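You operate a simulated robot arm through the tools that you are given. There is no shell and no other tool. Be economical: measure what you need, move in short steps, check, and stop when the job is done.

You run a simulated robot arm. Do the job below in one go: nothing can be reset, and whatever is moved stays where it is left.

JOB
Dust the black panel and polish a patch on it.
Fine: blue rag first, then the white pad with polish from the tin; rag and pad back; the rack bar stays down.

Only the result counts: the job must be done as asked and must still hold three seconds after the hand-in. Knocking over, shifting, dropping, spilling or breaking anything else fails it.

ROBOT AND FRAMES
A 7-joint arm with a two-finger parallel gripper, fixed in place. Base frame: the origin is at the foot of the arm, x ahead of it, y to its left, z up. Lengths are in mm, angles in degrees, forces in N, time in s.
Its first joint turns from -166.0 to 166.0 degrees. Payload 4.4 kg.
The TCP is the grasp point between the finger pads, 23 mm short of the fingertips. In the tool frame z runs along the fingers and y along their closing line. The gripper opens to 94 mm. The fingers are 38 mm wide and 10 mm thick; the gripper's body (54 by 96 mm) begins 39 mm behind the TCP.
Orientation is that of the tool frame in the base frame, as a unit quaternion [w, x, y, z]. With the fingers straight down and closing along the base's y, the tool's x points along the base's -x, its y along +y and its z along -z.

CONTROLS
- The arm moves only by the tool drive_tool. Its argument "commands" is one flat list of numbers, 6 for each row, row after row: the shift along the tool's x, y, z in units of 25 mm (1.0 is 25 mm), then the turn, a rotation vector about the tool's x, y, z in units of 6 degrees (1.0 is 6 degrees). In form: [tx, ty, tz, wx, wy, wz, tx, ty, tz, wx, wy, wz, ...]. A call has 1 to 8 rows; each row shifts and turns the commanded pose from where the row before left it, along the tool's axes as they then stand. "grip" is the gripper command, from -1 (fully open) to 1 (shut), values between in proportion, set as the call begins (left out, the last holds). A call with a number of a shift or a turn outside -1 to 1 is refused whole. Each row takes 0.2 s and may step no farther than 50 mm and 8.6 degrees from the row before; otherwise, or with a gripper value out of range, the whole call is refused. Where a pose cannot be reached the arm comes as near as it can. A force on the tool above 40 N (or 10 N above the force at the start of the call, whichever is more), or a blocked arm, ends the call early, and 0.2 s more pass. The fingers move at their own pace (about 72 mm/s each) and stop on an object; they squeeze with about 24 N. The grip force told is the motor's: it shows also when the fingers shut on nothing. Time passes only in rows, and 0.2 s behind the last, so rows that do not move let the fingers close. It gives the time, the measured TCP pose, the force on the tool (base axes), the opening and the grip force at its end, in the units of the frame above (readings bear some noise).
- Cameras (640 x 400 px; columns grow to the right, rows downward): "scene" is fixed at [49.1, 648, 1460]; the picture's right is [-0.44, -0.90, 0.00], its down [-0.66, 0.32, -0.68] and it looks along [0.61, -0.29, -0.74] (base axes); focal length 319 px, centre (320, 200). "wrist" rides on the gripper at [86, 16, -74] in the tool frame; the picture's right is [-0.18, 0.98, 0.00], its down [-0.58, -0.11, -0.81] and it looks along [-0.79, -0.15, 0.59] (tool axes); focal length 243 px, centre (320, 200). There is no depth. A picture from a camera that has moved, and an enlarged one, comes with that camera's place and axes in the base frame and with its lens.
- grab_frame(camera): a new picture of that camera. No time passes.
- enlarge(camera, box): a new picture of the part [left, top, right, bottom] of that camera's present view, enlarged. No time passes.
- sign_off(): hands the job in; it is judged then, once.

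Go step by step. Nothing tells you positions but the pictures and the camera data: compare them with the known pose of the tool, close in by small moves and look again before you grip or let go. The budget is 120 turns and 84 pictures, counting those below and the enlarged ones. Unless the task says otherwise, let go and move clear before handing in, and close with one line.

The tools are called after "Emit:" as a command line: name --argument value ..., lists and objects as JSON in quotes. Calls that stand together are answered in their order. drive_tool: Moves the arm, as the interface text tells. Its arguments: {"type":"object","properties":{"commands":{"type":"array","items":{"type":"number"}},"grip":{"type":"number"}},"required":["commands"]} The other tools are called the same way: grab_frame (camera) takes a picture; enlarge (camera, box) takes an enlarged picture of a part of a camera's view; sign_off () hands the job in.

At the start:

```text
t: 0.0
position: [511.9, 585.2, 1175.1]
orientation: [0.0, 0.0, 1.0, 0.0]
force: [-0.7, 0.0, 0.5]
grip_width: 93.9
gripper_force: 0.0
```

scene: 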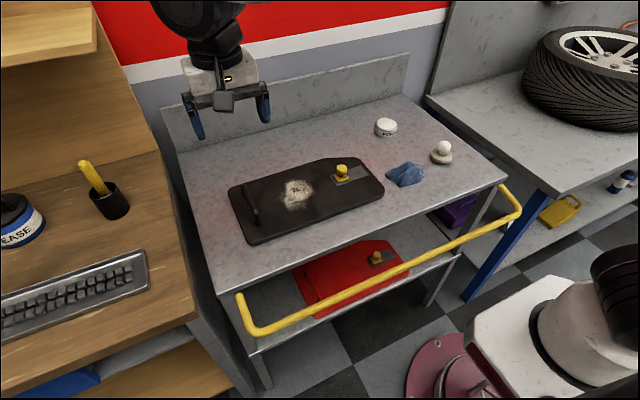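
wrist: 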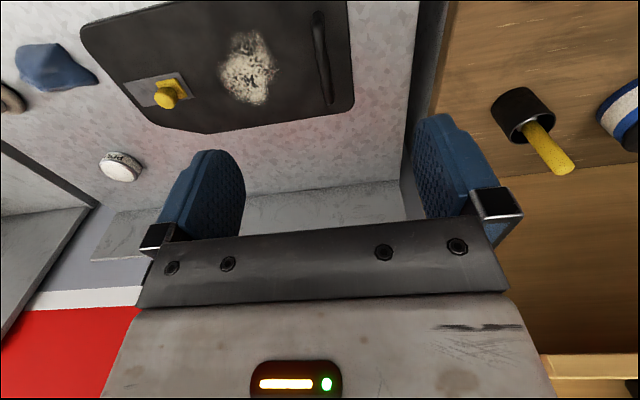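

I see the black panel on a bench with a dusty patch, a blue rag, a white pad with a knob and a tin. I'll look closer before moving.

Emit:
enlarge --camera "scene" --box '[220, 100, 400, 250]'

Emit:
enlarge --camera "scene" --box '[360, 100, 480, 200]'

Emit:
enlarge --camera "scene" --box '[220, 170, 540, 370]'

```text
2.67 times, centred on (310, 175) of scene
camera zoom: at [49.1, 648.0, 1460.0], right [-0.44, -0.9, 0.0], down [-0.66, 0.32, -0.68], along [0.61, -0.29, -0.74], focal length 851 px, centre (347, 267)
```

zoom: 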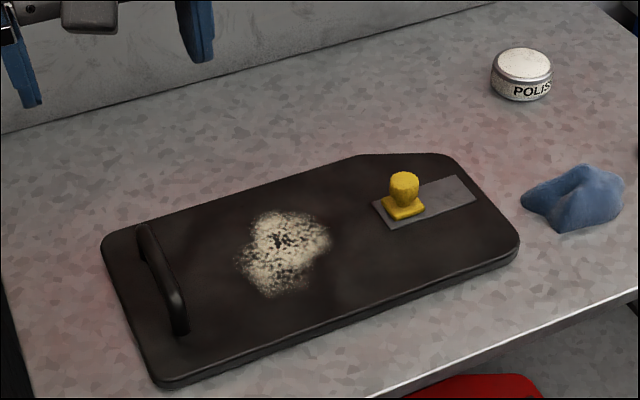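

```text
4.00 times, centred on (420, 150) of scene
camera zoom: at [49.1, 648.0, 1460.0], right [-0.44, -0.9, 0.0], down [-0.66, 0.32, -0.68], along [0.61, -0.29, -0.74], focal length 1277 px, centre (-80, 400)
```

zoom: 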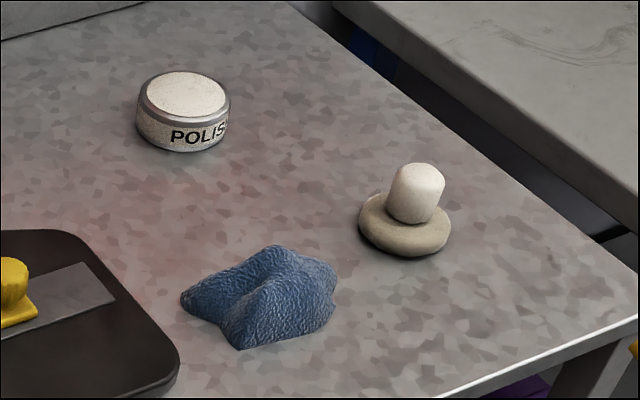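

```text
2.00 times, centred on (380, 270) of scene
camera zoom: at [49.1, 648.0, 1460.0], right [-0.44, -0.9, 0.0], down [-0.66, 0.32, -0.68], along [0.61, -0.29, -0.74], focal length 638 px, centre (200, 60)
```

zoom: 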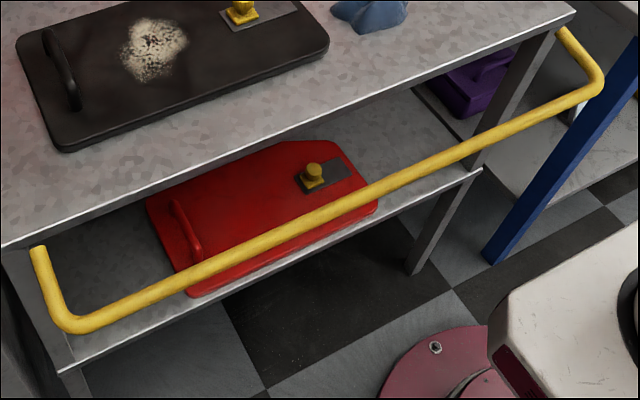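

By triangulation the bench top is near z≈850. The rag is near (525,164), the pad near (545,20), the tin near (733,88) and the dust near (588,458). I'll move over towards the rag, staying high.

Emit:
drive_tool --commands '[0, -1, 0.2, 0, 0, 0, 0, -1, 0.2, 0, 0, 0, 0, -1, 0.2, 0, 0, 0, 0, -1, 0.2, 0, 0, 0, 0, -1, 0.2, 0, 0, 0, 0, -1, 0.2, 0, 0, 0, 0, -1, 0.2, 0, 0, 0, 0, -1, 0.2, 0, 0, 0]' --grip -1

Emit:
drive_tool --commands '[0, -1, 0.2, 0, 0, 0, 0, -1, 0.2, 0, 0, 0, 0, -1, 0.2, 0, 0, 0, 0, -1, 0.2, 0, 0, 0, 0, -1, 0.2, 0, 0, 0, 0, -1, 0.2, 0, 0, 0, 0, -1, 0.2, 0, 0, 0, 0, -0.8, 0.2, 0, 0, 0]'

Emit:
grab_frame --camera "wrist"

Emit:
grab_frame --camera "scene"

```text
t: 1.8
position: [511.2, 384.8, 1135.0]
orientation: [0.0, 0.0, 1.0, 0.0]
force: [-0.7, -0.4, -0.3]
grip_width: 94.0
gripper_force: 0.1
```

```text
t: 3.6
position: [511.8, 191.3, 1094.7]
orientation: [0.0, 0.0, 1.0, 0.0]
force: [-0.2, 0.7, 0.7]
grip_width: 93.8
gripper_force: 0.0
```

```text
78 pictures are left
camera wrist: at [424.9, 207.1, 1168.3], right [0.18, 0.98, 0.0], down [0.58, -0.11, 0.81], along [0.79, -0.15, -0.59], focal length 243 px, centre (320, 200)
```

wrist: 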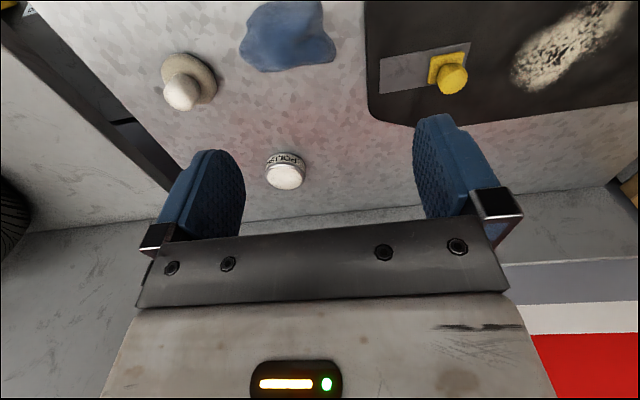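

```text
77 pictures are left
```

scene: 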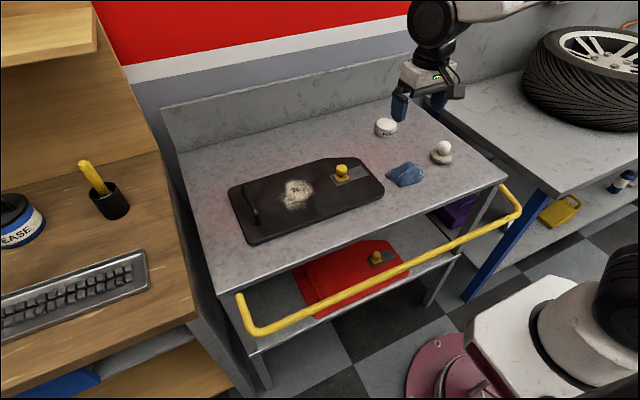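

The rag's centre is near (532,149) with the bench at z≈832. I'll come lower for a close look.

Emit:
drive_tool --commands '[0.2, -0.4, 1, 0, 0, 0, 0.2, -0.3, 1, 0, 0, 0, 0.2, -0.3, 1, 0, 0, 0, 0, -0.3, 0.8, 0, 0, 0, 0, -0.3, 0.4, 0, 0, 0]'

Emit:
grab_frame --camera "wrist"

Emit:
enlarge --camera "scene" --box '[340, 90, 500, 210]'

```text
t: 4.8
position: [497.0, 148.9, 992.0]
orientation: [0.0, 0.0, 1.0, 0.0]
force: [-0.4, -0.6, -0.4]
grip_width: 94.1
gripper_force: 0.0
```

```text
76 pictures are left
camera wrist: at [411.1, 165.4, 1064.7], right [0.18, 0.98, 0.0], down [0.58, -0.11, 0.81], along [0.79, -0.15, -0.59], focal length 243 px, centre (320, 200)
```

wrist: 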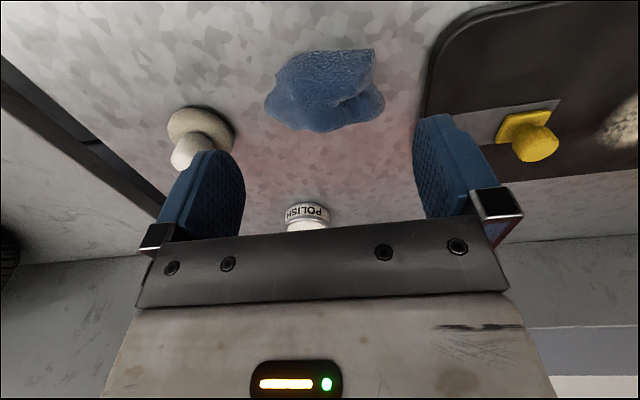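

```text
3.33 times, centred on (420, 150) of scene
camera zoom: at [49.1, 648.0, 1460.0], right [-0.44, -0.9, 0.0], down [-0.66, 0.32, -0.68], along [0.61, -0.29, -0.74], focal length 1064 px, centre (-13, 367)
```

zoom: 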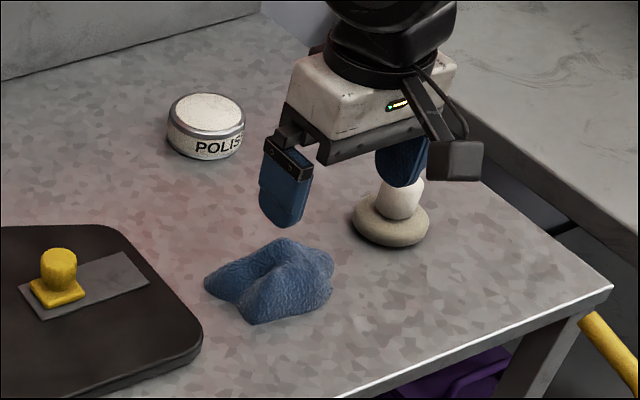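

The rag is about 120 mm along y and 75 mm along x, centred near (538,145). I'll turn the gripper 90° so it closes along x, and move over it.

Emit:
drive_tool --commands '[0, 0, 0, 0, 0, 1, 0, 0, 0, 0, 0, 1, 0, 0, 0, 0, 0, 1, 0, 0, 0, 0, 0, 1, 0, 0, 0, 0, 0, 1, 0, 0, 0, 0, 0, 1, 0, 0, 0, 0, 0, 1, 0, 0, 0, 0, 0, 1]'

Emit:
drive_tool --commands '[0, 0, 0, 0, 0, 1, 0, 0, 0, 0, 0, 1, 0, 0, 0, 0, 0, 1, 0, 0, 0, 0, 0, 1, 0, 0, 0, 0, 0, 1, 0, 0, 0, 0, 0, 1, 0, 0, 0, 0, 0, 1]'

Emit:
grab_frame --camera "wrist"

```text
t: 6.6
position: [497.4, 151.0, 990.0]
orientation: [0.0, 0.407, 0.913, -0.001]
force: [-0.2, 0.6, 0.1]
grip_width: 93.8
gripper_force: 0.1
```

```text
t: 8.2
position: [496.6, 149.1, 990.4]
orientation: [0.001, 0.708, 0.707, 0.0]
force: [0.4, -0.5, -0.1]
grip_width: 94.1
gripper_force: 0.0
```

```text
74 pictures are left
camera wrist: at [513.0, 236.3, 1063.5], right [0.98, -0.19, 0.0], down [-0.11, -0.58, 0.81], along [-0.15, -0.79, -0.59], focal length 243 px, centre (320, 200)
```

wrist: 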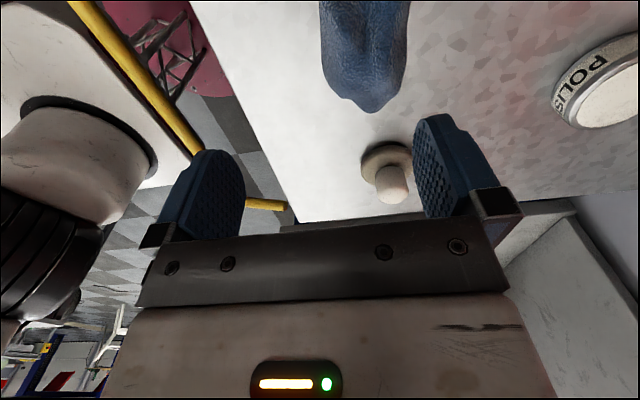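

The rag's x centre is about 531 and its width about 68 mm. I'll shift +35 in x, come down some and check.

Emit:
drive_tool --commands '[0, 0.7, 0.5, 0, 0, 0, -0.1, 0.7, 0.7, 0, 0, 0, 0, 0, 0.6, 0, 0, 0, 0, 0, 0.6, 0, 0, 0]'

Emit:
grab_frame --camera "wrist"

Emit:
enlarge --camera "scene" --box '[340, 90, 500, 210]'

```text
t: 9.2
position: [530.2, 146.8, 928.3]
orientation: [0.0, 0.707, 0.708, 0.0]
force: [0.3, 0.2, -0.3]
grip_width: 94.1
gripper_force: 0.3
```

```text
73 pictures are left
camera wrist: at [547.5, 233.2, 1003.7], right [0.98, -0.18, 0.0], down [-0.11, -0.58, 0.81], along [-0.15, -0.79, -0.59], focal length 243 px, centre (320, 200)
```

wrist: 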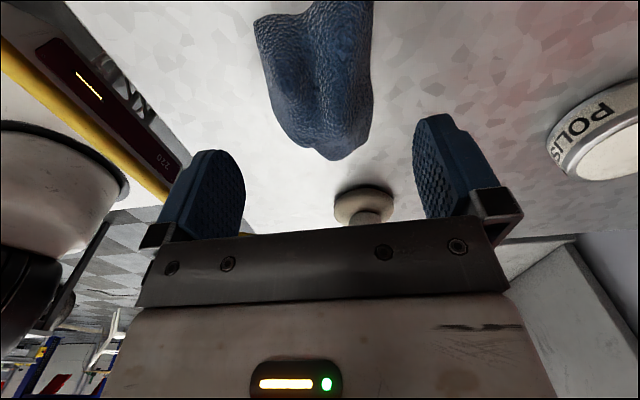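

```text
3.33 times, centred on (420, 150) of scene
camera zoom: at [49.1, 648.0, 1460.0], right [-0.44, -0.9, 0.0], down [-0.66, 0.32, -0.68], along [0.61, -0.29, -0.74], focal length 1064 px, centre (-13, 367)
```

zoom: 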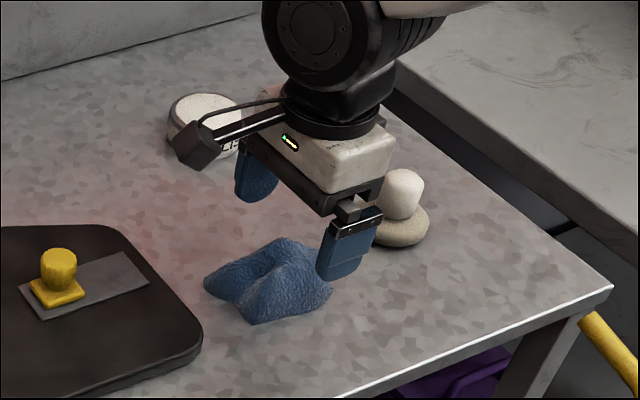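

The rag sits between the fingers. I'll descend to about z=870.

Emit:
drive_tool --commands '[0, 0.05, 0.6, 0, 0, 0, 0, 0, 0.6, 0, 0, 0, 0, 0, 0.6, 0, 0, 0, 0, 0, 0.5, 0, 0, 0]'

Emit:
grab_frame --camera "wrist"

Emit:
enlarge --camera "scene" --box '[360, 130, 460, 205]'

```text
t: 10.2
position: [532.2, 147.6, 872.9]
orientation: [-0.001, 0.707, 0.707, 0.0]
force: [0.4, -0.7, -0.8]
grip_width: 94.2
gripper_force: 0.1
```

```text
71 pictures are left
camera wrist: at [548.7, 233.9, 947.2], right [0.98, -0.18, 0.0], down [-0.11, -0.58, 0.81], along [-0.15, -0.79, -0.59], focal length 243 px, centre (320, 200)
```

wrist: 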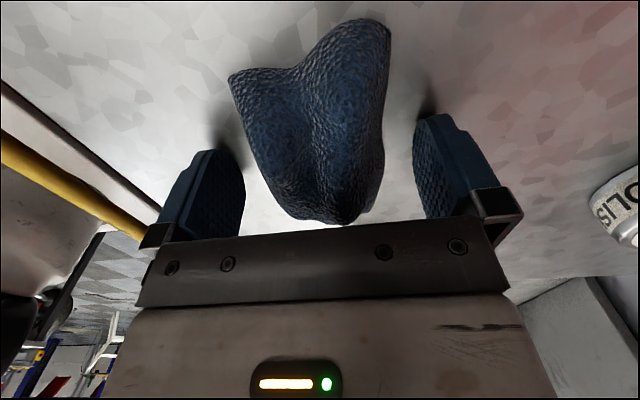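

```text
5.33 times, centred on (410, 168) of scene
camera zoom: at [49.1, 648.0, 1460.0], right [-0.44, -0.9, 0.0], down [-0.66, 0.32, -0.68], along [0.61, -0.29, -0.74], focal length 1703 px, centre (-160, 373)
```

zoom: 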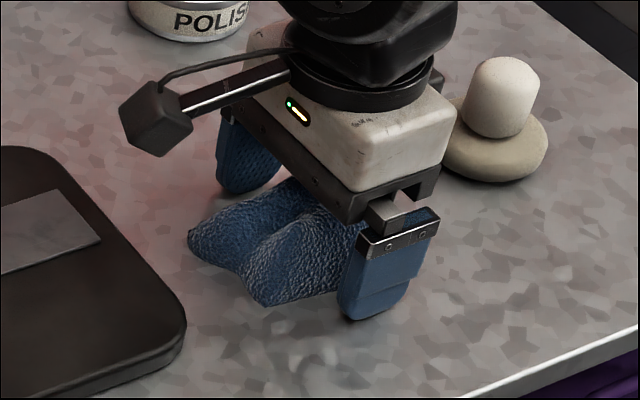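

Fingers straddle the rag with tips about 15 mm above the bench. I'll centre slightly, lower a few mm and close.

Emit:
drive_tool --commands '[-0.3, 0, 0.2, 0, 0, 0, 0, 0, 0, 0, 0, 0]'

Emit:
drive_tool --commands '[0, 0, 0, 0, 0, 0, 0, 0, 0, 0, 0, 0, 0, 0, 0, 0, 0, 0, 0, 0, 0, 0, 0, 0, 0, 0, 0, 0, 0, 0]' --grip 1

Emit:
grab_frame --camera "wrist"

```text
t: 10.6
position: [533.9, 144.2, 872.7]
orientation: [0.001, 0.707, 0.707, 0.002]
force: [-2.5, 1.2, 5.7]
grip_width: 93.8
gripper_force: 0.0
stopped in row 1: the force on the tool passed its limit (the readings are from after the stop); the commanded pose is now the measured one
```

```text
t: 11.8
position: [534.3, 144.4, 872.5]
orientation: [0.001, 0.708, 0.706, 0.003]
force: [-2.4, -0.5, 5.6]
grip_width: 68.5
gripper_force: 24.6
```

```text
69 pictures are left
camera wrist: at [550.1, 230.9, 947.5], right [0.98, -0.19, 0.0], down [-0.11, -0.58, 0.8], along [-0.15, -0.79, -0.59], focal length 243 px, centre (320, 200)
```

wrist: 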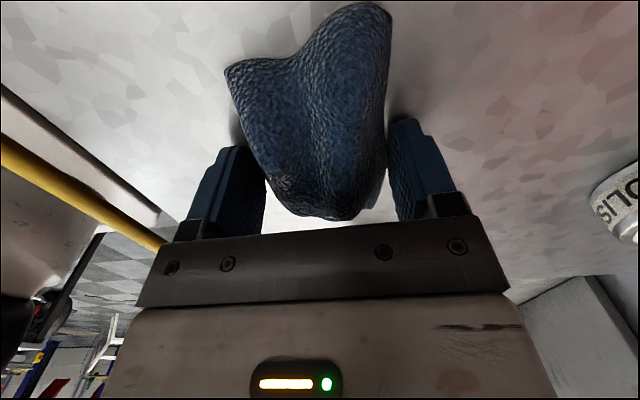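

The force stop suggests the fingertips met the bench, which puts the top at z≈849. I'll reopen, rise 9 mm so the rag protrudes below the tips, and grip again.

Emit:
drive_tool --commands '[0, 0, 0, 0, 0, 0, 0, 0, 0, 0, 0, 0]' --grip -1

Emit:
drive_tool --commands '[-0.1, 0, -0.4, 0, 0, 0, 0, 0, 0, 0, 0, 0]'

Emit:
drive_tool --commands '[0, 0, 0, 0, 0, 0, 0, 0, 0, 0, 0, 0, 0, 0, 0, 0, 0, 0, 0, 0, 0, 0, 0, 0, 0, 0, 0, 0, 0, 0]' --grip 1

Emit:
enlarge --camera "scene" --box '[360, 130, 460, 205]'

```text
t: 12.4
position: [533.1, 143.8, 873.1]
orientation: [0.001, 0.708, 0.706, 0.002]
force: [2.8, 1.8, 4.5]
grip_width: 92.8
gripper_force: 0.1
```

```text
t: 13.0
position: [534.4, 141.9, 882.4]
orientation: [0.001, 0.708, 0.706, 0.002]
force: [-0.7, 0.2, 0.3]
grip_width: 94.2
gripper_force: 0.1
```

```text
t: 14.2
position: [534.9, 141.7, 883.1]
orientation: [0.0, 0.707, 0.707, 0.002]
force: [-1.2, 0.6, 3.2]
grip_width: 59.5
gripper_force: 24.5
```

```text
5.33 times, centred on (410, 168) of scene
camera zoom: at [49.1, 648.0, 1460.0], right [-0.44, -0.9, 0.0], down [-0.66, 0.32, -0.68], along [0.61, -0.29, -0.74], focal length 1703 px, centre (-160, 373)
```

zoom: 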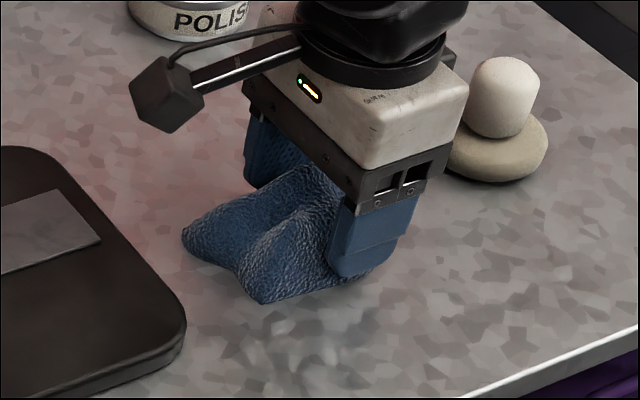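

The rag is gripped at 60 mm width. I'll lift it and check.

Emit:
drive_tool --commands '[0, 0, -0.5, 0, 0, 0, 0, 0, -0.8, 0, 0, 0, 0, 0, -1, 0, 0, 0, 0, 0, -0.7, 0, 0, 0]'

Emit:
grab_frame --camera "scene"

Emit:
grab_frame --camera "wrist"

```text
t: 15.2
position: [533.1, 140.1, 958.7]
orientation: [0.0, 0.708, 0.706, 0.002]
force: [-0.2, -0.2, -0.1]
grip_width: 0.1
gripper_force: 23.9
```

```text
67 pictures are left
```

scene: 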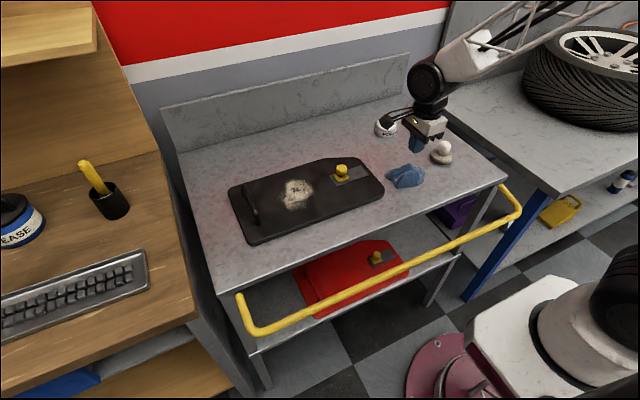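

```text
66 pictures are left
camera wrist: at [549.4, 227.4, 1033.4], right [0.98, -0.19, 0.0], down [-0.11, -0.58, 0.8], along [-0.15, -0.79, -0.59], focal length 243 px, centre (320, 200)
```

wrist: 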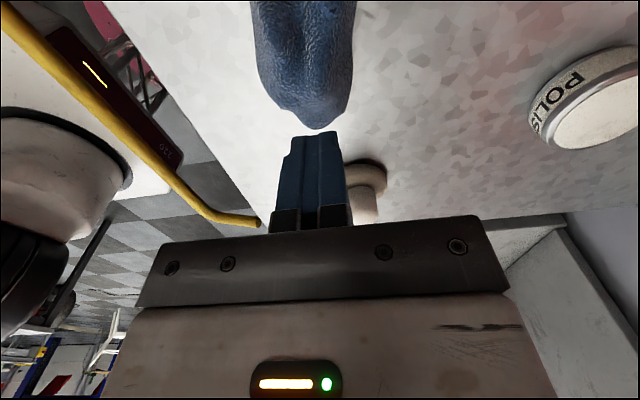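

The rag slipped out and stayed in place: its flanks slope. I need its shape, so I'll open and look from a better angle.

Emit:
drive_tool --commands '[1, 0, -0.5, 0, 0, 0, 1, 0, -0.5, 0, 0, 0, 1, 0, 0, 0, 0, 0]' --grip -1

Emit:
grab_frame --camera "wrist"

Emit:
enlarge --camera "scene" --box '[375, 150, 439, 200]'

```text
t: 16.0
position: [533.6, 218.4, 984.4]
orientation: [0.0, 0.708, 0.706, 0.003]
force: [-1.1, 0.4, 0.0]
grip_width: 94.1
gripper_force: 0.1
```

```text
65 pictures are left
camera wrist: at [550.2, 303.8, 1059.0], right [0.98, -0.19, 0.0], down [-0.11, -0.58, 0.8], along [-0.15, -0.79, -0.59], focal length 243 px, centre (320, 200)
```

wrist: 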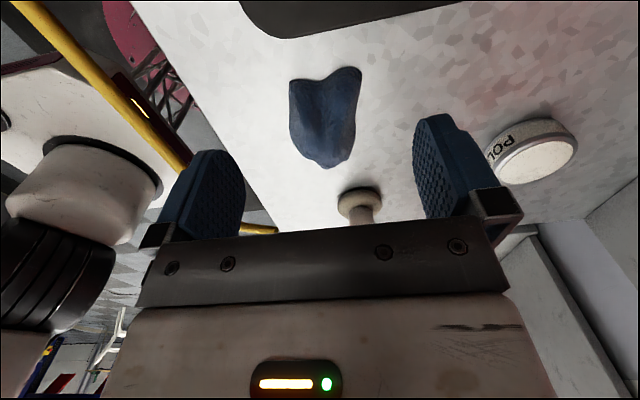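

```text
8.00 times, centred on (407, 175) of scene
camera zoom: at [49.1, 648.0, 1460.0], right [-0.44, -0.9, 0.0], down [-0.66, 0.32, -0.68], along [0.61, -0.29, -0.74], focal length 2554 px, centre (-376, 400)
```

zoom: 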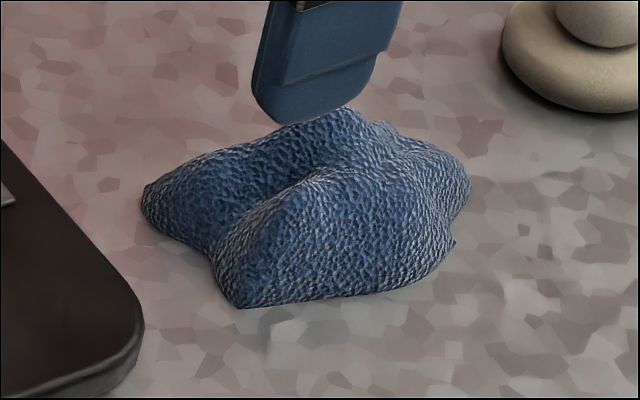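

Emit:
enlarge --camera "wrist" --box '[264, 50, 392, 180]'

```text
3.08 times, centred on (328, 115) of wrist
camera zoom: at [550.2, 303.8, 1059.0], right [0.98, -0.19, 0.0], down [-0.11, -0.58, 0.8], along [-0.15, -0.79, -0.59], focal length 746 px, centre (295, 462)
```

zoom: 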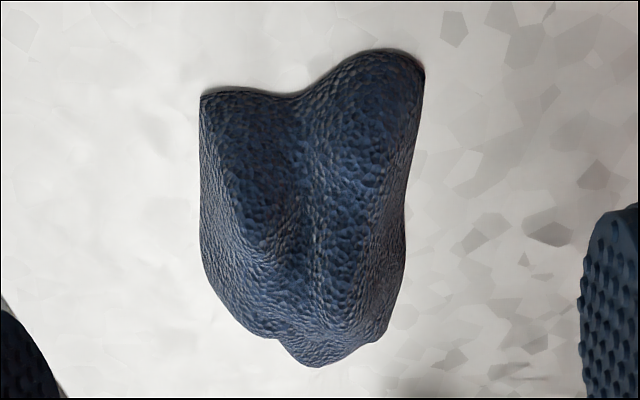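

The rag's long axis is skewed about 12° and its grip centre is near (525,148), so my last grip was off-centre and too high. I'll turn by 12° and take it lower.

Emit:
drive_tool --commands '[-0.9, -0.1, 0.5, 0, 0, 1, -0.9, -0.15, 0.5, 0, 0, 1, -0.9, 0, 0.5, 0, 0, 0, 0, 0, 0.6, 0, 0, 0]'

Emit:
grab_frame --camera "wrist"

```text
t: 17.0
position: [519.5, 151.1, 929.6]
orientation: [0.001, 0.777, 0.629, 0.002]
force: [0.3, 0.6, 0.1]
grip_width: 94.0
gripper_force: 0.0
```

```text
62 pictures are left
camera wrist: at [553.9, 231.9, 1004.3], right [0.92, -0.39, 0.0], down [-0.23, -0.55, 0.8], along [-0.31, -0.74, -0.59], focal length 243 px, centre (320, 200)
```

wrist: 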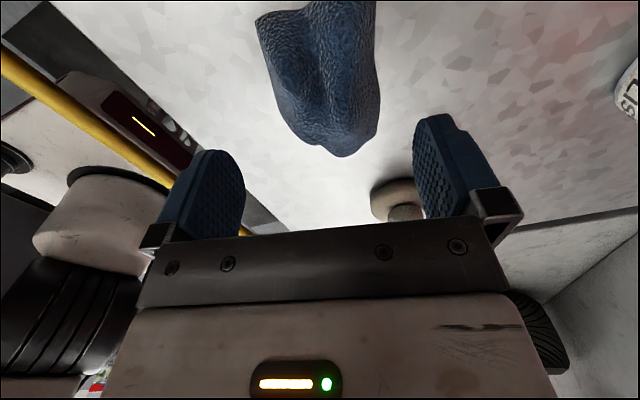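

Aligned; the rag is about 5 mm to the tool's +y. I'll correct and descend to z≈876.

Emit:
drive_tool --commands '[0, 0.2, 0.5, 0, 0, 0, -0.1, 0, 0.6, 0, 0, 0, 0, 0, 0.6, 0, 0, 0, 0, 0, 0.4, 0, 0, 0]'

Emit:
grab_frame --camera "wrist"

```text
t: 18.0
position: [523.2, 147.2, 877.8]
orientation: [0.001, 0.777, 0.629, 0.003]
force: [1.0, -0.6, 0.8]
grip_width: 94.1
gripper_force: 0.1
```

```text
61 pictures are left
camera wrist: at [557.7, 228.3, 951.8], right [0.92, -0.39, 0.0], down [-0.23, -0.55, 0.8], along [-0.31, -0.74, -0.59], focal length 243 px, centre (320, 200)
```

wrist: 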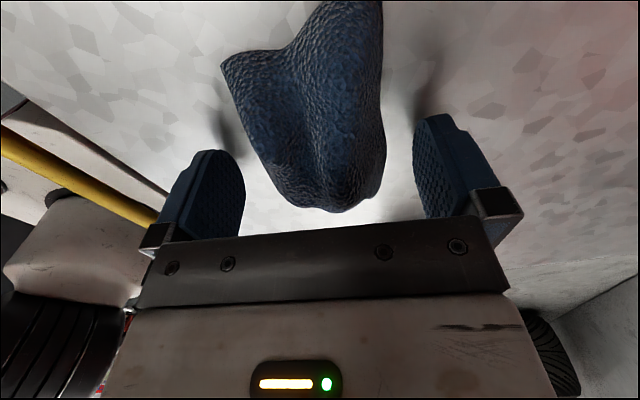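

Emit:
drive_tool --commands '[0, 0, 0.12, 0, 0, 0, 0, 0, 0, 0, 0, 0]'

Emit:
drive_tool --commands '[0, 0, 0, 0, 0, 0, 0, 0, 0, 0, 0, 0, 0, 0, 0, 0, 0, 0, 0, 0, 0, 0, 0, 0, 0, 0, 0, 0, 0, 0]' --grip 1

Emit:
drive_tool --commands '[0, 0, -0.2, 0, 0, 0, 0, 0, -0.2, 0, 0, 0, 0, 0, -0.2, 0, 0, 0, 0, 0, 0, 0, 0, 0]'

Emit:
enlarge --camera "scene" --box '[360, 130, 460, 205]'

```text
t: 18.6
position: [524.3, 145.9, 875.1]
orientation: [0.001, 0.778, 0.628, 0.002]
force: [-0.3, 0.0, 0.5]
grip_width: 94.0
gripper_force: 0.1
```

```text
t: 19.8
position: [523.4, 146.9, 874.2]
orientation: [0.001, 0.778, 0.629, 0.002]
force: [0.2, 0.0, 0.3]
grip_width: 68.7
gripper_force: 23.8
```

```text
t: 20.8
position: [526.1, 148.1, 890.4]
orientation: [0.0, 0.777, 0.629, 0.003]
force: [-1.8, 1.4, 5.7]
grip_width: 51.9
gripper_force: 23.9
```

```text
5.33 times, centred on (410, 168) of scene
camera zoom: at [49.1, 648.0, 1460.0], right [-0.44, -0.9, 0.0], down [-0.66, 0.32, -0.68], along [0.61, -0.29, -0.74], focal length 1703 px, centre (-160, 373)
```

zoom: 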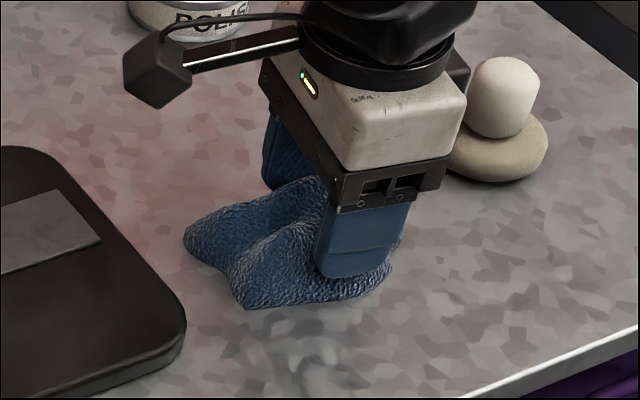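

It slips again: the flanks slope about 63° and widen steadily towards the base. I'll try once right at the bench with a very slow lift and read the widths.

Emit:
drive_tool --commands '[0, 0, 0, 0, 0, 0, 0, 0, 0, 0, 0, 0]' --grip -1

Emit:
drive_tool --commands '[0, 0, 0.2, 0, 0, 0, 0, 0, 0.2, 0, 0, 0, 0, 0, 0.14, 0, 0, 0, 0, 0, 0.08, 0, 0, 0, 0, 0, 0.08, 0, 0, 0]'

Emit:
drive_tool --commands '[0, 0, 0, 0, 0, 0, 0, 0, 0, 0, 0, 0, 0, 0, 0, 0, 0, 0, 0, 0, 0, 0, 0, 0, 0, 0, 0, 0, 0, 0]' --grip 1

Emit:
drive_tool --commands '[0, 0, -0.04, 0, 0, 0, 0, 0, -0.04, 0, 0, 0, 0, 0, -0.04, 0, 0, 0]'

Emit:
drive_tool --commands '[0, 0, -0.04, 0, 0, 0, 0, 0, -0.04, 0, 0, 0, 0, 0, -0.04, 0, 0, 0]'

Emit:
grab_frame --camera "wrist"

```text
t: 21.4
position: [524.5, 147.2, 891.0]
orientation: [0.001, 0.778, 0.628, 0.003]
force: [-1.5, -0.1, -0.3]
grip_width: 93.8
gripper_force: 0.1
```

```text
t: 22.6
position: [525.2, 147.7, 873.1]
orientation: [0.0, 0.778, 0.629, 0.003]
force: [-10.7, -5.6, 21.8]
grip_width: 94.0
gripper_force: 0.0
```

```text
t: 22.9
position: [523.4, 147.8, 872.6]
orientation: [0.0, 0.778, 0.629, 0.002]
force: [-2.3, 1.0, 5.6]
grip_width: 68.9
gripper_force: 23.3
stopped in row 1: the force on the tool passed its limit (the readings are from after the stop); the commanded pose is now the measured one
```

```text
t: 23.7
position: [522.4, 147.9, 875.9]
orientation: [0.0, 0.777, 0.629, 0.002]
force: [0.3, 0.5, -0.1]
grip_width: 68.5
gripper_force: 23.9
```

```text
t: 24.5
position: [525.0, 147.9, 879.3]
orientation: [0.0, 0.778, 0.628, 0.002]
force: [-0.4, -0.1, -0.8]
grip_width: 68.4
gripper_force: 23.9
```

```text
59 pictures are left
camera wrist: at [558.5, 228.5, 953.0], right [0.92, -0.39, 0.0], down [-0.23, -0.55, 0.8], along [-0.31, -0.74, -0.59], focal length 243 px, centre (320, 200)
```

wrist: 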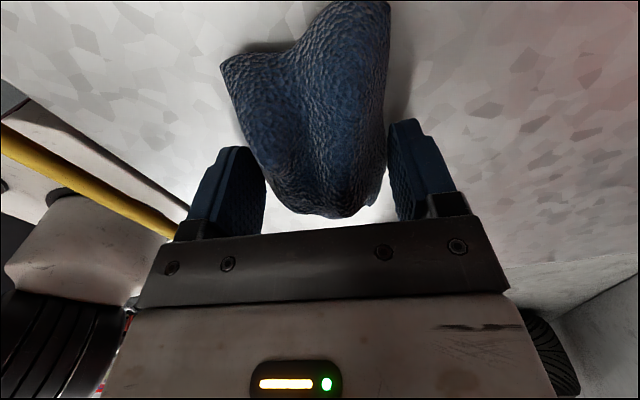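

The width holds at 68.4 while rising, so it is lifting this time. I'll continue upward gently.

Emit:
drive_tool --commands '[0, 0, -0.15, 0, 0, 0, 0, 0, -0.3, 0, 0, 0, 0, 0, -0.4, 0, 0, 0, 0, 0, -0.5, 0, 0, 0, 0, 0, -0.5, 0, 0, 0, 0, 0, -0.3, 0, 0, 0]'

Emit:
enlarge --camera "scene" --box '[340, 90, 500, 210]'

Emit:
grab_frame --camera "wrist"

```text
t: 25.9
position: [523.9, 147.5, 931.4]
orientation: [-0.001, 0.778, 0.629, 0.001]
force: [0.2, 0.3, -0.9]
grip_width: 68.5
gripper_force: 24.3
```

```text
3.33 times, centred on (420, 150) of scene
camera zoom: at [49.1, 648.0, 1460.0], right [-0.44, -0.9, 0.0], down [-0.66, 0.32, -0.68], along [0.61, -0.29, -0.74], focal length 1064 px, centre (-13, 367)
```

zoom: 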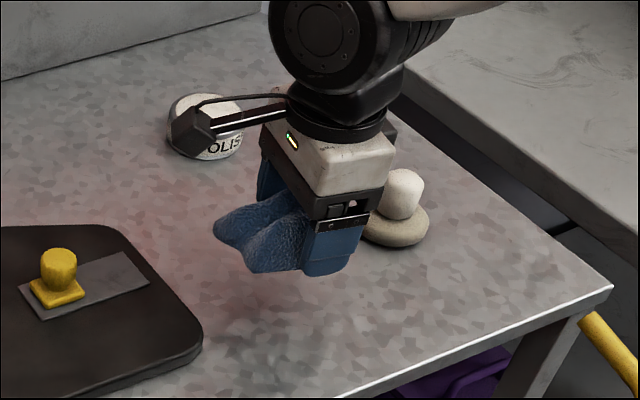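

```text
57 pictures are left
camera wrist: at [557.8, 228.7, 1006.1], right [0.92, -0.39, 0.0], down [-0.23, -0.55, 0.8], along [-0.31, -0.74, -0.59], focal length 243 px, centre (320, 200)
```

wrist: 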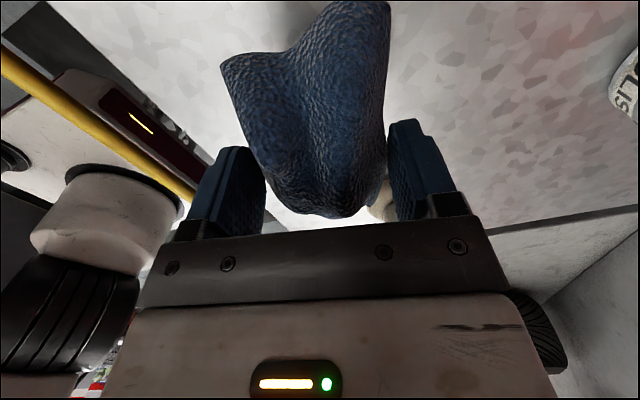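

The rag is held. The dust spans roughly x 538–640 and y 413–507, with the handle at y≈578 and the latch at about (584,331). I'll raise and carry the rag to above the dust.

Emit:
drive_tool --commands '[0.3, 0, -0.6, 0, 0, 0, 0.6, 0, -0.6, 0, 0, 0, 0.9, 0, 0, 0, 0, 0, 0.9, 0, 0, 0, 0, 0, 0.9, 0, 0, 0, 0, 0, 0.9, 0, 0, 0, 0, 0, 0.9, 0, 0, 0, 0, 0, 0.9, 0, 0, 0, 0, 0]'

Emit:
drive_tool --commands '[0.9, 0, 0, 0, 0, 0, 0.9, 0, 0, 0, 0, 0, 0.9, 0, 0, 0, 0, 0, 0.9, 0, 0, 0, 0, 0, 0.9, 0, 0, 0, 0, 0, 0.9, 0, 0, 0, 0, 0, 0.6, 0, 0, 0, 0, 0, 0.4, 0, 0, 0, 0, 0]'

Emit:
grab_frame --camera "scene"

Emit:
grab_frame --camera "wrist"

```text
t: 27.7
position: [556.0, 300.0, 961.7]
orientation: [0.0, 0.778, 0.629, 0.002]
force: [0.9, 0.0, -0.1]
grip_width: 68.3
gripper_force: 23.5
```

```text
t: 29.5
position: [589.5, 458.1, 963.0]
orientation: [-0.001, 0.778, 0.628, 0.002]
force: [0.4, 0.1, -0.1]
grip_width: 68.2
gripper_force: 24.1
```

```text
56 pictures are left
```

scene: 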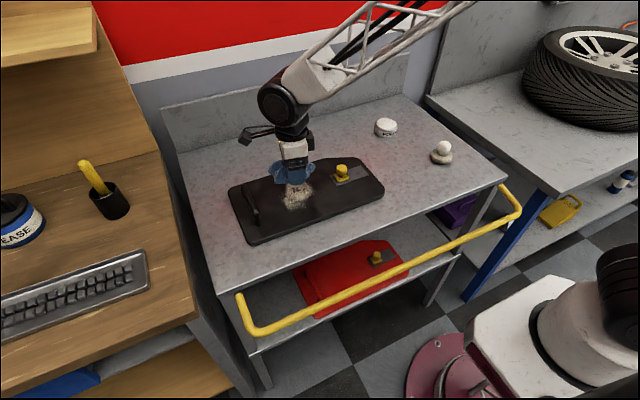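

```text
55 pictures are left
camera wrist: at [623.8, 539.1, 1037.6], right [0.92, -0.39, 0.0], down [-0.23, -0.55, 0.8], along [-0.31, -0.74, -0.59], focal length 243 px, centre (320, 200)
```

wrist: 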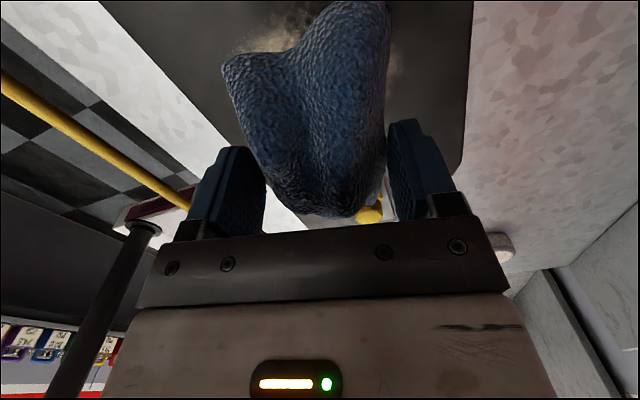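

I'm above the dust. I'll lower to just above the panel, then touch in small steps.

Emit:
drive_tool --commands '[0, 0, 0.8, 0, 0, 0, 0, 0, 0.8, 0, 0, 0, 0, 0, 0.5, 0, 0, 0, 0, 0, 0.3, 0, 0, 0, 0, 0, 0.2, 0, 0, 0]'

Emit:
enlarge --camera "scene" --box '[220, 120, 380, 240]'

Emit:
drive_tool --commands '[0, 0, 0.08, 0, 0, 0, 0, 0, 0.08, 0, 0, 0]'

```text
t: 30.7
position: [590.9, 456.0, 897.0]
orientation: [0.0, 0.778, 0.629, 0.002]
force: [0.9, 0.4, -1.5]
grip_width: 68.6
gripper_force: 24.4
```

```text
3.33 times, centred on (300, 180) of scene
camera zoom: at [49.1, 648.0, 1460.0], right [-0.44, -0.9, 0.0], down [-0.66, 0.32, -0.68], along [0.61, -0.29, -0.74], focal length 1064 px, centre (387, 267)
```

zoom: 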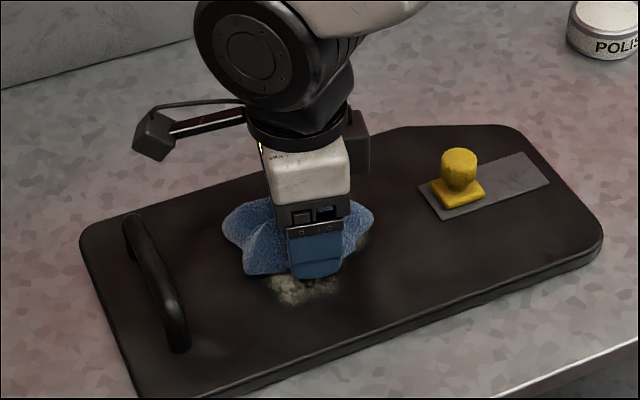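

```text
t: 31.3
position: [590.1, 456.9, 894.3]
orientation: [0.0, 0.777, 0.629, 0.002]
force: [-0.6, -0.1, -0.6]
grip_width: 68.4
gripper_force: 24.1
```

Emit:
drive_tool --commands '[0, 0, 0.08, 0, 0, 0, 0, 0, 0.04, 0, 0, 0]'

Emit:
drive_tool --commands '[0, 0, 0.06, 0, 0, 0, 0, 0, 0, 0, 0, 0]'

Emit:
drive_tool --commands '[0, 0, 0.06, 0, 0, 0, 0, 0, 0, 0, 0, 0]'

```text
t: 31.9
position: [591.6, 458.6, 892.4]
orientation: [0.0, 0.778, 0.628, 0.002]
force: [0.6, -0.3, -0.2]
grip_width: 68.8
gripper_force: 24.1
```

```text
t: 32.5
position: [590.8, 457.4, 889.8]
orientation: [-0.001, 0.778, 0.628, 0.003]
force: [-0.5, 0.1, -0.3]
grip_width: 68.2
gripper_force: 23.7
```

```text
t: 33.1
position: [590.3, 458.0, 888.8]
orientation: [0.001, 0.778, 0.629, 0.002]
force: [-0.7, 0.6, 1.0]
grip_width: 68.4
gripper_force: 24.2
```

Emit:
drive_tool --commands '[0, 0, 0.06, 0, 0, 0, 0, 0, 0, 0, 0, 0]'

Emit:
drive_tool --commands '[0, 0, 0.04, 0, 0, 0, 0, 0, 0, 0, 0, 0]'

```text
t: 33.7
position: [590.5, 458.2, 888.0]
orientation: [0.0, 0.778, 0.628, 0.003]
force: [-2.8, -8.4, 29.2]
grip_width: 68.5
gripper_force: 24.5
```

```text
t: 34.0
position: [589.9, 458.2, 888.3]
orientation: [0.0, 0.778, 0.629, 0.003]
force: [-0.9, -2.3, 7.2]
grip_width: 68.5
gripper_force: 24.0
stopped in row 1: the force on the tool passed its limit (the readings are from after the stop); the commanded pose is now the measured one
```

I have contact at about 7 N. I'll wipe back and forth along x.

Emit:
drive_tool --commands '[0, 0.4, 0, 0, 0, 0, 0, 0.4, 0, 0, 0, 0, 0, 0.4, 0, 0, 0, 0, 0, -0.4, 0, 0, 0, 0, 0, -0.4, 0, 0, 0, 0, 0, -0.4, 0, 0, 0, 0, 0, -0.4, 0, 0, 0, 0, 0, -0.4, 0, 0, 0, 0]'

Emit:
enlarge --camera "scene" --box '[220, 120, 380, 240]'

```text
t: 35.8
position: [572.4, 462.5, 889.2]
orientation: [0.0, 0.778, 0.629, 0.003]
force: [10.1, -2.3, 21.8]
grip_width: 68.1
gripper_force: 23.7
```

```text
3.33 times, centred on (300, 180) of scene
camera zoom: at [49.1, 648.0, 1460.0], right [-0.44, -0.9, 0.0], down [-0.66, 0.32, -0.68], along [0.61, -0.29, -0.74], focal length 1064 px, centre (387, 267)
```

zoom: 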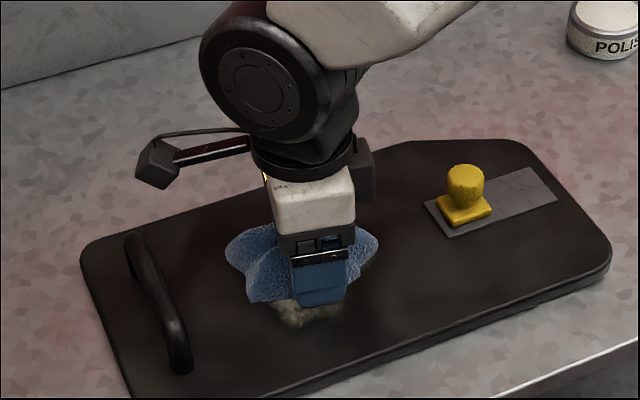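

The panel is sticking to the rag and slid about 17 mm with it. I'll drag it back +x by the same amount, then use far lighter pressure.

Emit:
drive_tool --commands '[0, 0.2, 0, 0, 0, 0, 0, 0.2, 0, 0, 0, 0, 0, 0.2, 0, 0, 0, 0, 0, 0.12, 0, 0, 0, 0]'

Emit:
enlarge --camera "scene" --box '[220, 120, 380, 240]'

```text
t: 36.8
position: [588.6, 460.3, 887.8]
orientation: [0.0, 0.778, 0.629, 0.003]
force: [-13.1, 1.8, 30.9]
grip_width: 68.2
gripper_force: 23.9
```

```text
3.33 times, centred on (300, 180) of scene
camera zoom: at [49.1, 648.0, 1460.0], right [-0.44, -0.9, 0.0], down [-0.66, 0.32, -0.68], along [0.61, -0.29, -0.74], focal length 1064 px, centre (387, 267)
```

zoom: 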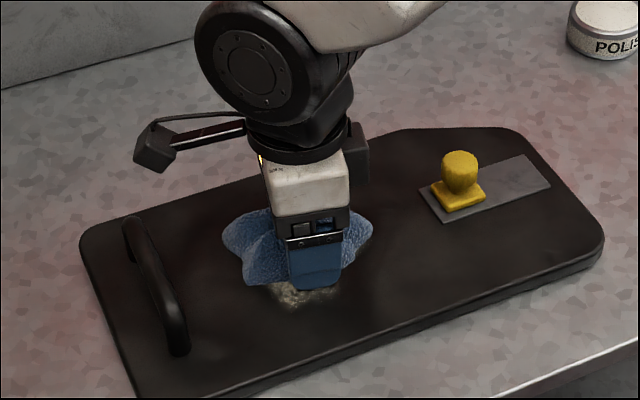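

Almost back, with roughly 3–4 mm left. One more small drag.

Emit:
drive_tool --commands '[0, 0.17, 0, 0, 0, 0, 0, 0, 0, 0, 0, 0]'

Emit:
enlarge --camera "scene" --box '[220, 120, 380, 240]'

```text
t: 37.4
position: [592.5, 458.2, 889.2]
orientation: [-0.001, 0.778, 0.628, 0.003]
force: [-9.7, 1.5, 28.5]
grip_width: 68.5
gripper_force: 24.4
```

```text
3.33 times, centred on (300, 180) of scene
camera zoom: at [49.1, 648.0, 1460.0], right [-0.44, -0.9, 0.0], down [-0.66, 0.32, -0.68], along [0.61, -0.29, -0.74], focal length 1064 px, centre (387, 267)
```

zoom: 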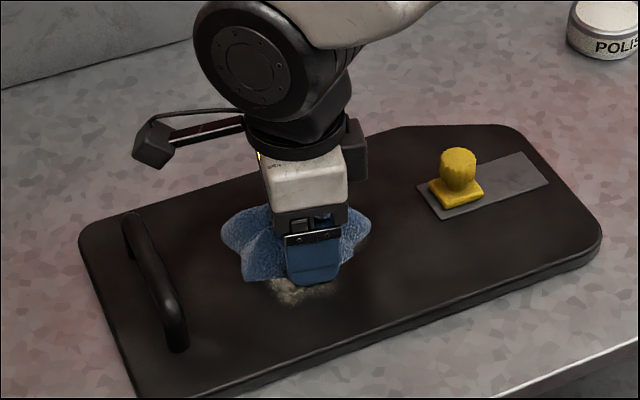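

The panel is back where it was. Now I'll reduce the contact force.

Emit:
drive_tool --commands '[0, 0, -0.04, 0, 0, 0, 0, 0, 0, 0, 0, 0]'

Emit:
drive_tool --commands '[0, 0, -0.03, 0, 0, 0, 0, 0, 0, 0, 0, 0]'

```text
t: 38.0
position: [592.8, 458.5, 889.1]
orientation: [0.0, 0.778, 0.628, 0.002]
force: [3.9, 2.8, 8.8]
grip_width: 68.0
gripper_force: 23.9
```

```text
t: 38.6
position: [593.2, 457.9, 889.0]
orientation: [-0.001, 0.777, 0.629, 0.002]
force: [0.8, -0.1, -1.1]
grip_width: 68.3
gripper_force: 23.9
```

Emit:
drive_tool --commands '[0, 0, 0.012, 0, 0, 0, 0, 0, 0, 0, 0, 0]'

Emit:
drive_tool --commands '[0, 0.2, 0, 0, 0, 0, 0, 0.2, 0, 0, 0, 0]'

Emit:
enlarge --camera "scene" --box '[220, 120, 380, 240]'

```text
t: 39.2
position: [592.8, 458.4, 890.2]
orientation: [0.001, 0.778, 0.628, 0.002]
force: [0.2, -0.2, -1.2]
grip_width: 68.5
gripper_force: 23.8
```

```text
t: 39.8
position: [603.5, 455.7, 890.3]
orientation: [0.0, 0.778, 0.629, 0.003]
force: [-0.5, -1.0, -0.4]
grip_width: 68.6
gripper_force: 24.2
```

```text
3.33 times, centred on (300, 180) of scene
camera zoom: at [49.1, 648.0, 1460.0], right [-0.44, -0.9, 0.0], down [-0.66, 0.32, -0.68], along [0.61, -0.29, -0.74], focal length 1064 px, centre (387, 267)
```

zoom: 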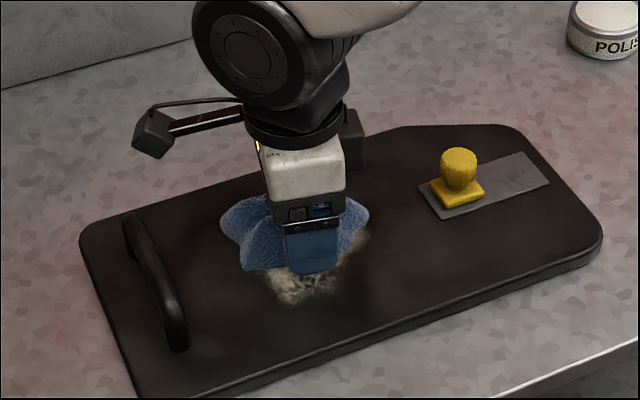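

Not touching any more, and the panel stayed still. I'll lower in quarter-millimetre steps.

Emit:
drive_tool --commands '[0, 0, 0.012, 0, 0, 0, 0, 0, 0, 0, 0, 0]'

Emit:
drive_tool --commands '[0, 0, 0.01, 0, 0, 0, 0, 0, 0, 0, 0, 0]'

Emit:
drive_tool --commands '[0, 0, 0.01, 0, 0, 0, 0, 0, 0, 0, 0, 0]'

```text
t: 40.4
position: [603.1, 455.6, 889.0]
orientation: [0.0, 0.778, 0.628, 0.003]
force: [-0.4, -0.9, -0.1]
grip_width: 68.5
gripper_force: 23.7
```

```text
t: 41.0
position: [602.6, 456.2, 889.4]
orientation: [0.0, 0.778, 0.628, 0.003]
force: [0.3, 0.5, 0.4]
grip_width: 68.5
gripper_force: 24.2
```

```text
t: 41.6
position: [602.6, 456.3, 889.9]
orientation: [0.001, 0.778, 0.629, 0.002]
force: [-0.2, 0.9, -1.0]
grip_width: 68.1
gripper_force: 23.8
```

Emit:
drive_tool --commands '[0, 0, 0.012, 0, 0, 0, 0, 0, 0, 0, 0, 0]'

Emit:
drive_tool --commands '[0, 0, 0.012, 0, 0, 0, 0, 0, 0, 0, 0, 0]'

Emit:
drive_tool --commands '[0, 0, 0.012, 0, 0, 0, 0, 0, 0, 0, 0, 0]'

```text
t: 42.2
position: [603.1, 456.6, 889.2]
orientation: [-0.001, 0.778, 0.629, 0.003]
force: [-1.1, -1.2, 5.9]
grip_width: 68.0
gripper_force: 24.1
```

```text
t: 42.8
position: [603.4, 456.3, 889.5]
orientation: [-0.001, 0.778, 0.629, 0.003]
force: [-4.0, -2.7, 11.7]
grip_width: 68.5
gripper_force: 23.9
```

```text
t: 43.4
position: [602.8, 455.0, 888.7]
orientation: [0.0, 0.778, 0.629, 0.003]
force: [0.1, 3.6, 7.1]
grip_width: 68.5
gripper_force: 24.0
```

Emit:
drive_tool --commands '[0, 0, -0.008, 0, 0, 0, 0, -0.2, 0, 0, 0, 0, 0, -0.2, 0, 0, 0, 0, 0, -0.2, 0, 0, 0, 0, 0, -0.2, 0, 0, 0, 0]'

Emit:
enlarge --camera "scene" --box '[220, 120, 380, 240]'

```text
t: 44.6
position: [583.2, 459.2, 888.5]
orientation: [0.0, 0.777, 0.629, 0.003]
force: [8.4, -4.3, 19.5]
grip_width: 68.3
gripper_force: 23.8
```

```text
3.33 times, centred on (300, 180) of scene
camera zoom: at [49.1, 648.0, 1460.0], right [-0.44, -0.9, 0.0], down [-0.66, 0.32, -0.68], along [0.61, -0.29, -0.74], focal length 1064 px, centre (387, 267)
```

zoom: 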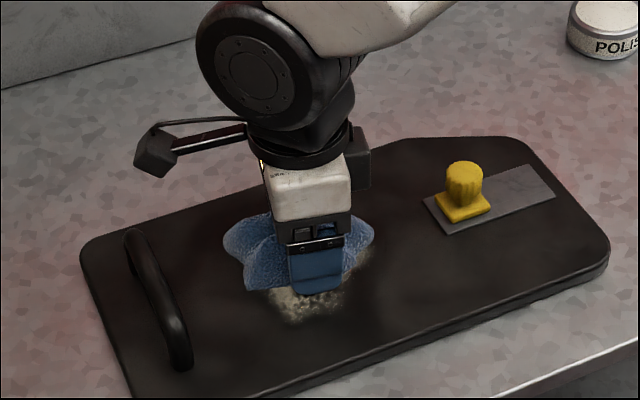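

The panel moved again; the bare fingertips are level with the rag's bottom and probably grip the panel. I'll drag the panel back first.

Emit:
drive_tool --commands '[0, 0.2, 0.01, 0, 0, 0, 0, 0.2, 0.01, 0, 0, 0, 0, 0.16, 0, 0, 0, 0]'

Emit:
enlarge --camera "scene" --box '[220, 120, 380, 240]'

```text
t: 45.4
position: [596.2, 455.9, 888.9]
orientation: [-0.001, 0.778, 0.629, 0.004]
force: [-12.3, 3.6, 29.3]
grip_width: 68.5
gripper_force: 24.2
```

```text
3.33 times, centred on (300, 180) of scene
camera zoom: at [49.1, 648.0, 1460.0], right [-0.44, -0.9, 0.0], down [-0.66, 0.32, -0.68], along [0.61, -0.29, -0.74], focal length 1064 px, centre (387, 267)
```

zoom: 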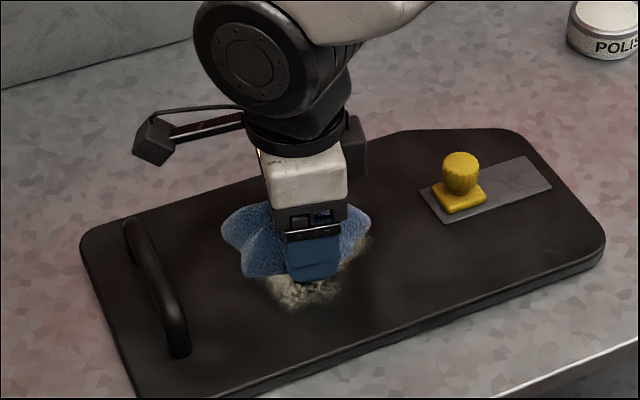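

Emit:
drive_tool --commands '[0, 0.19, 0, 0, 0, 0, 0, 0, 0, 0, 0, 0]'

Emit:
enlarge --camera "scene" --box '[220, 120, 380, 240]'

```text
t: 46.0
position: [600.3, 455.2, 888.6]
orientation: [0.0, 0.778, 0.629, 0.003]
force: [-12.8, 3.3, 33.0]
grip_width: 68.3
gripper_force: 24.3
```

```text
3.33 times, centred on (300, 180) of scene
camera zoom: at [49.1, 648.0, 1460.0], right [-0.44, -0.9, 0.0], down [-0.66, 0.32, -0.68], along [0.61, -0.29, -0.74], focal length 1064 px, centre (387, 267)
```

zoom: 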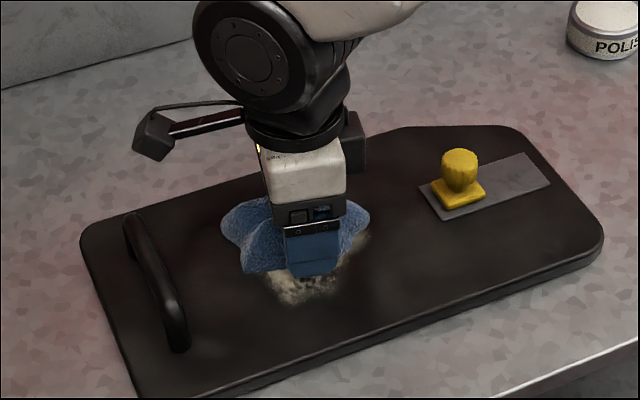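

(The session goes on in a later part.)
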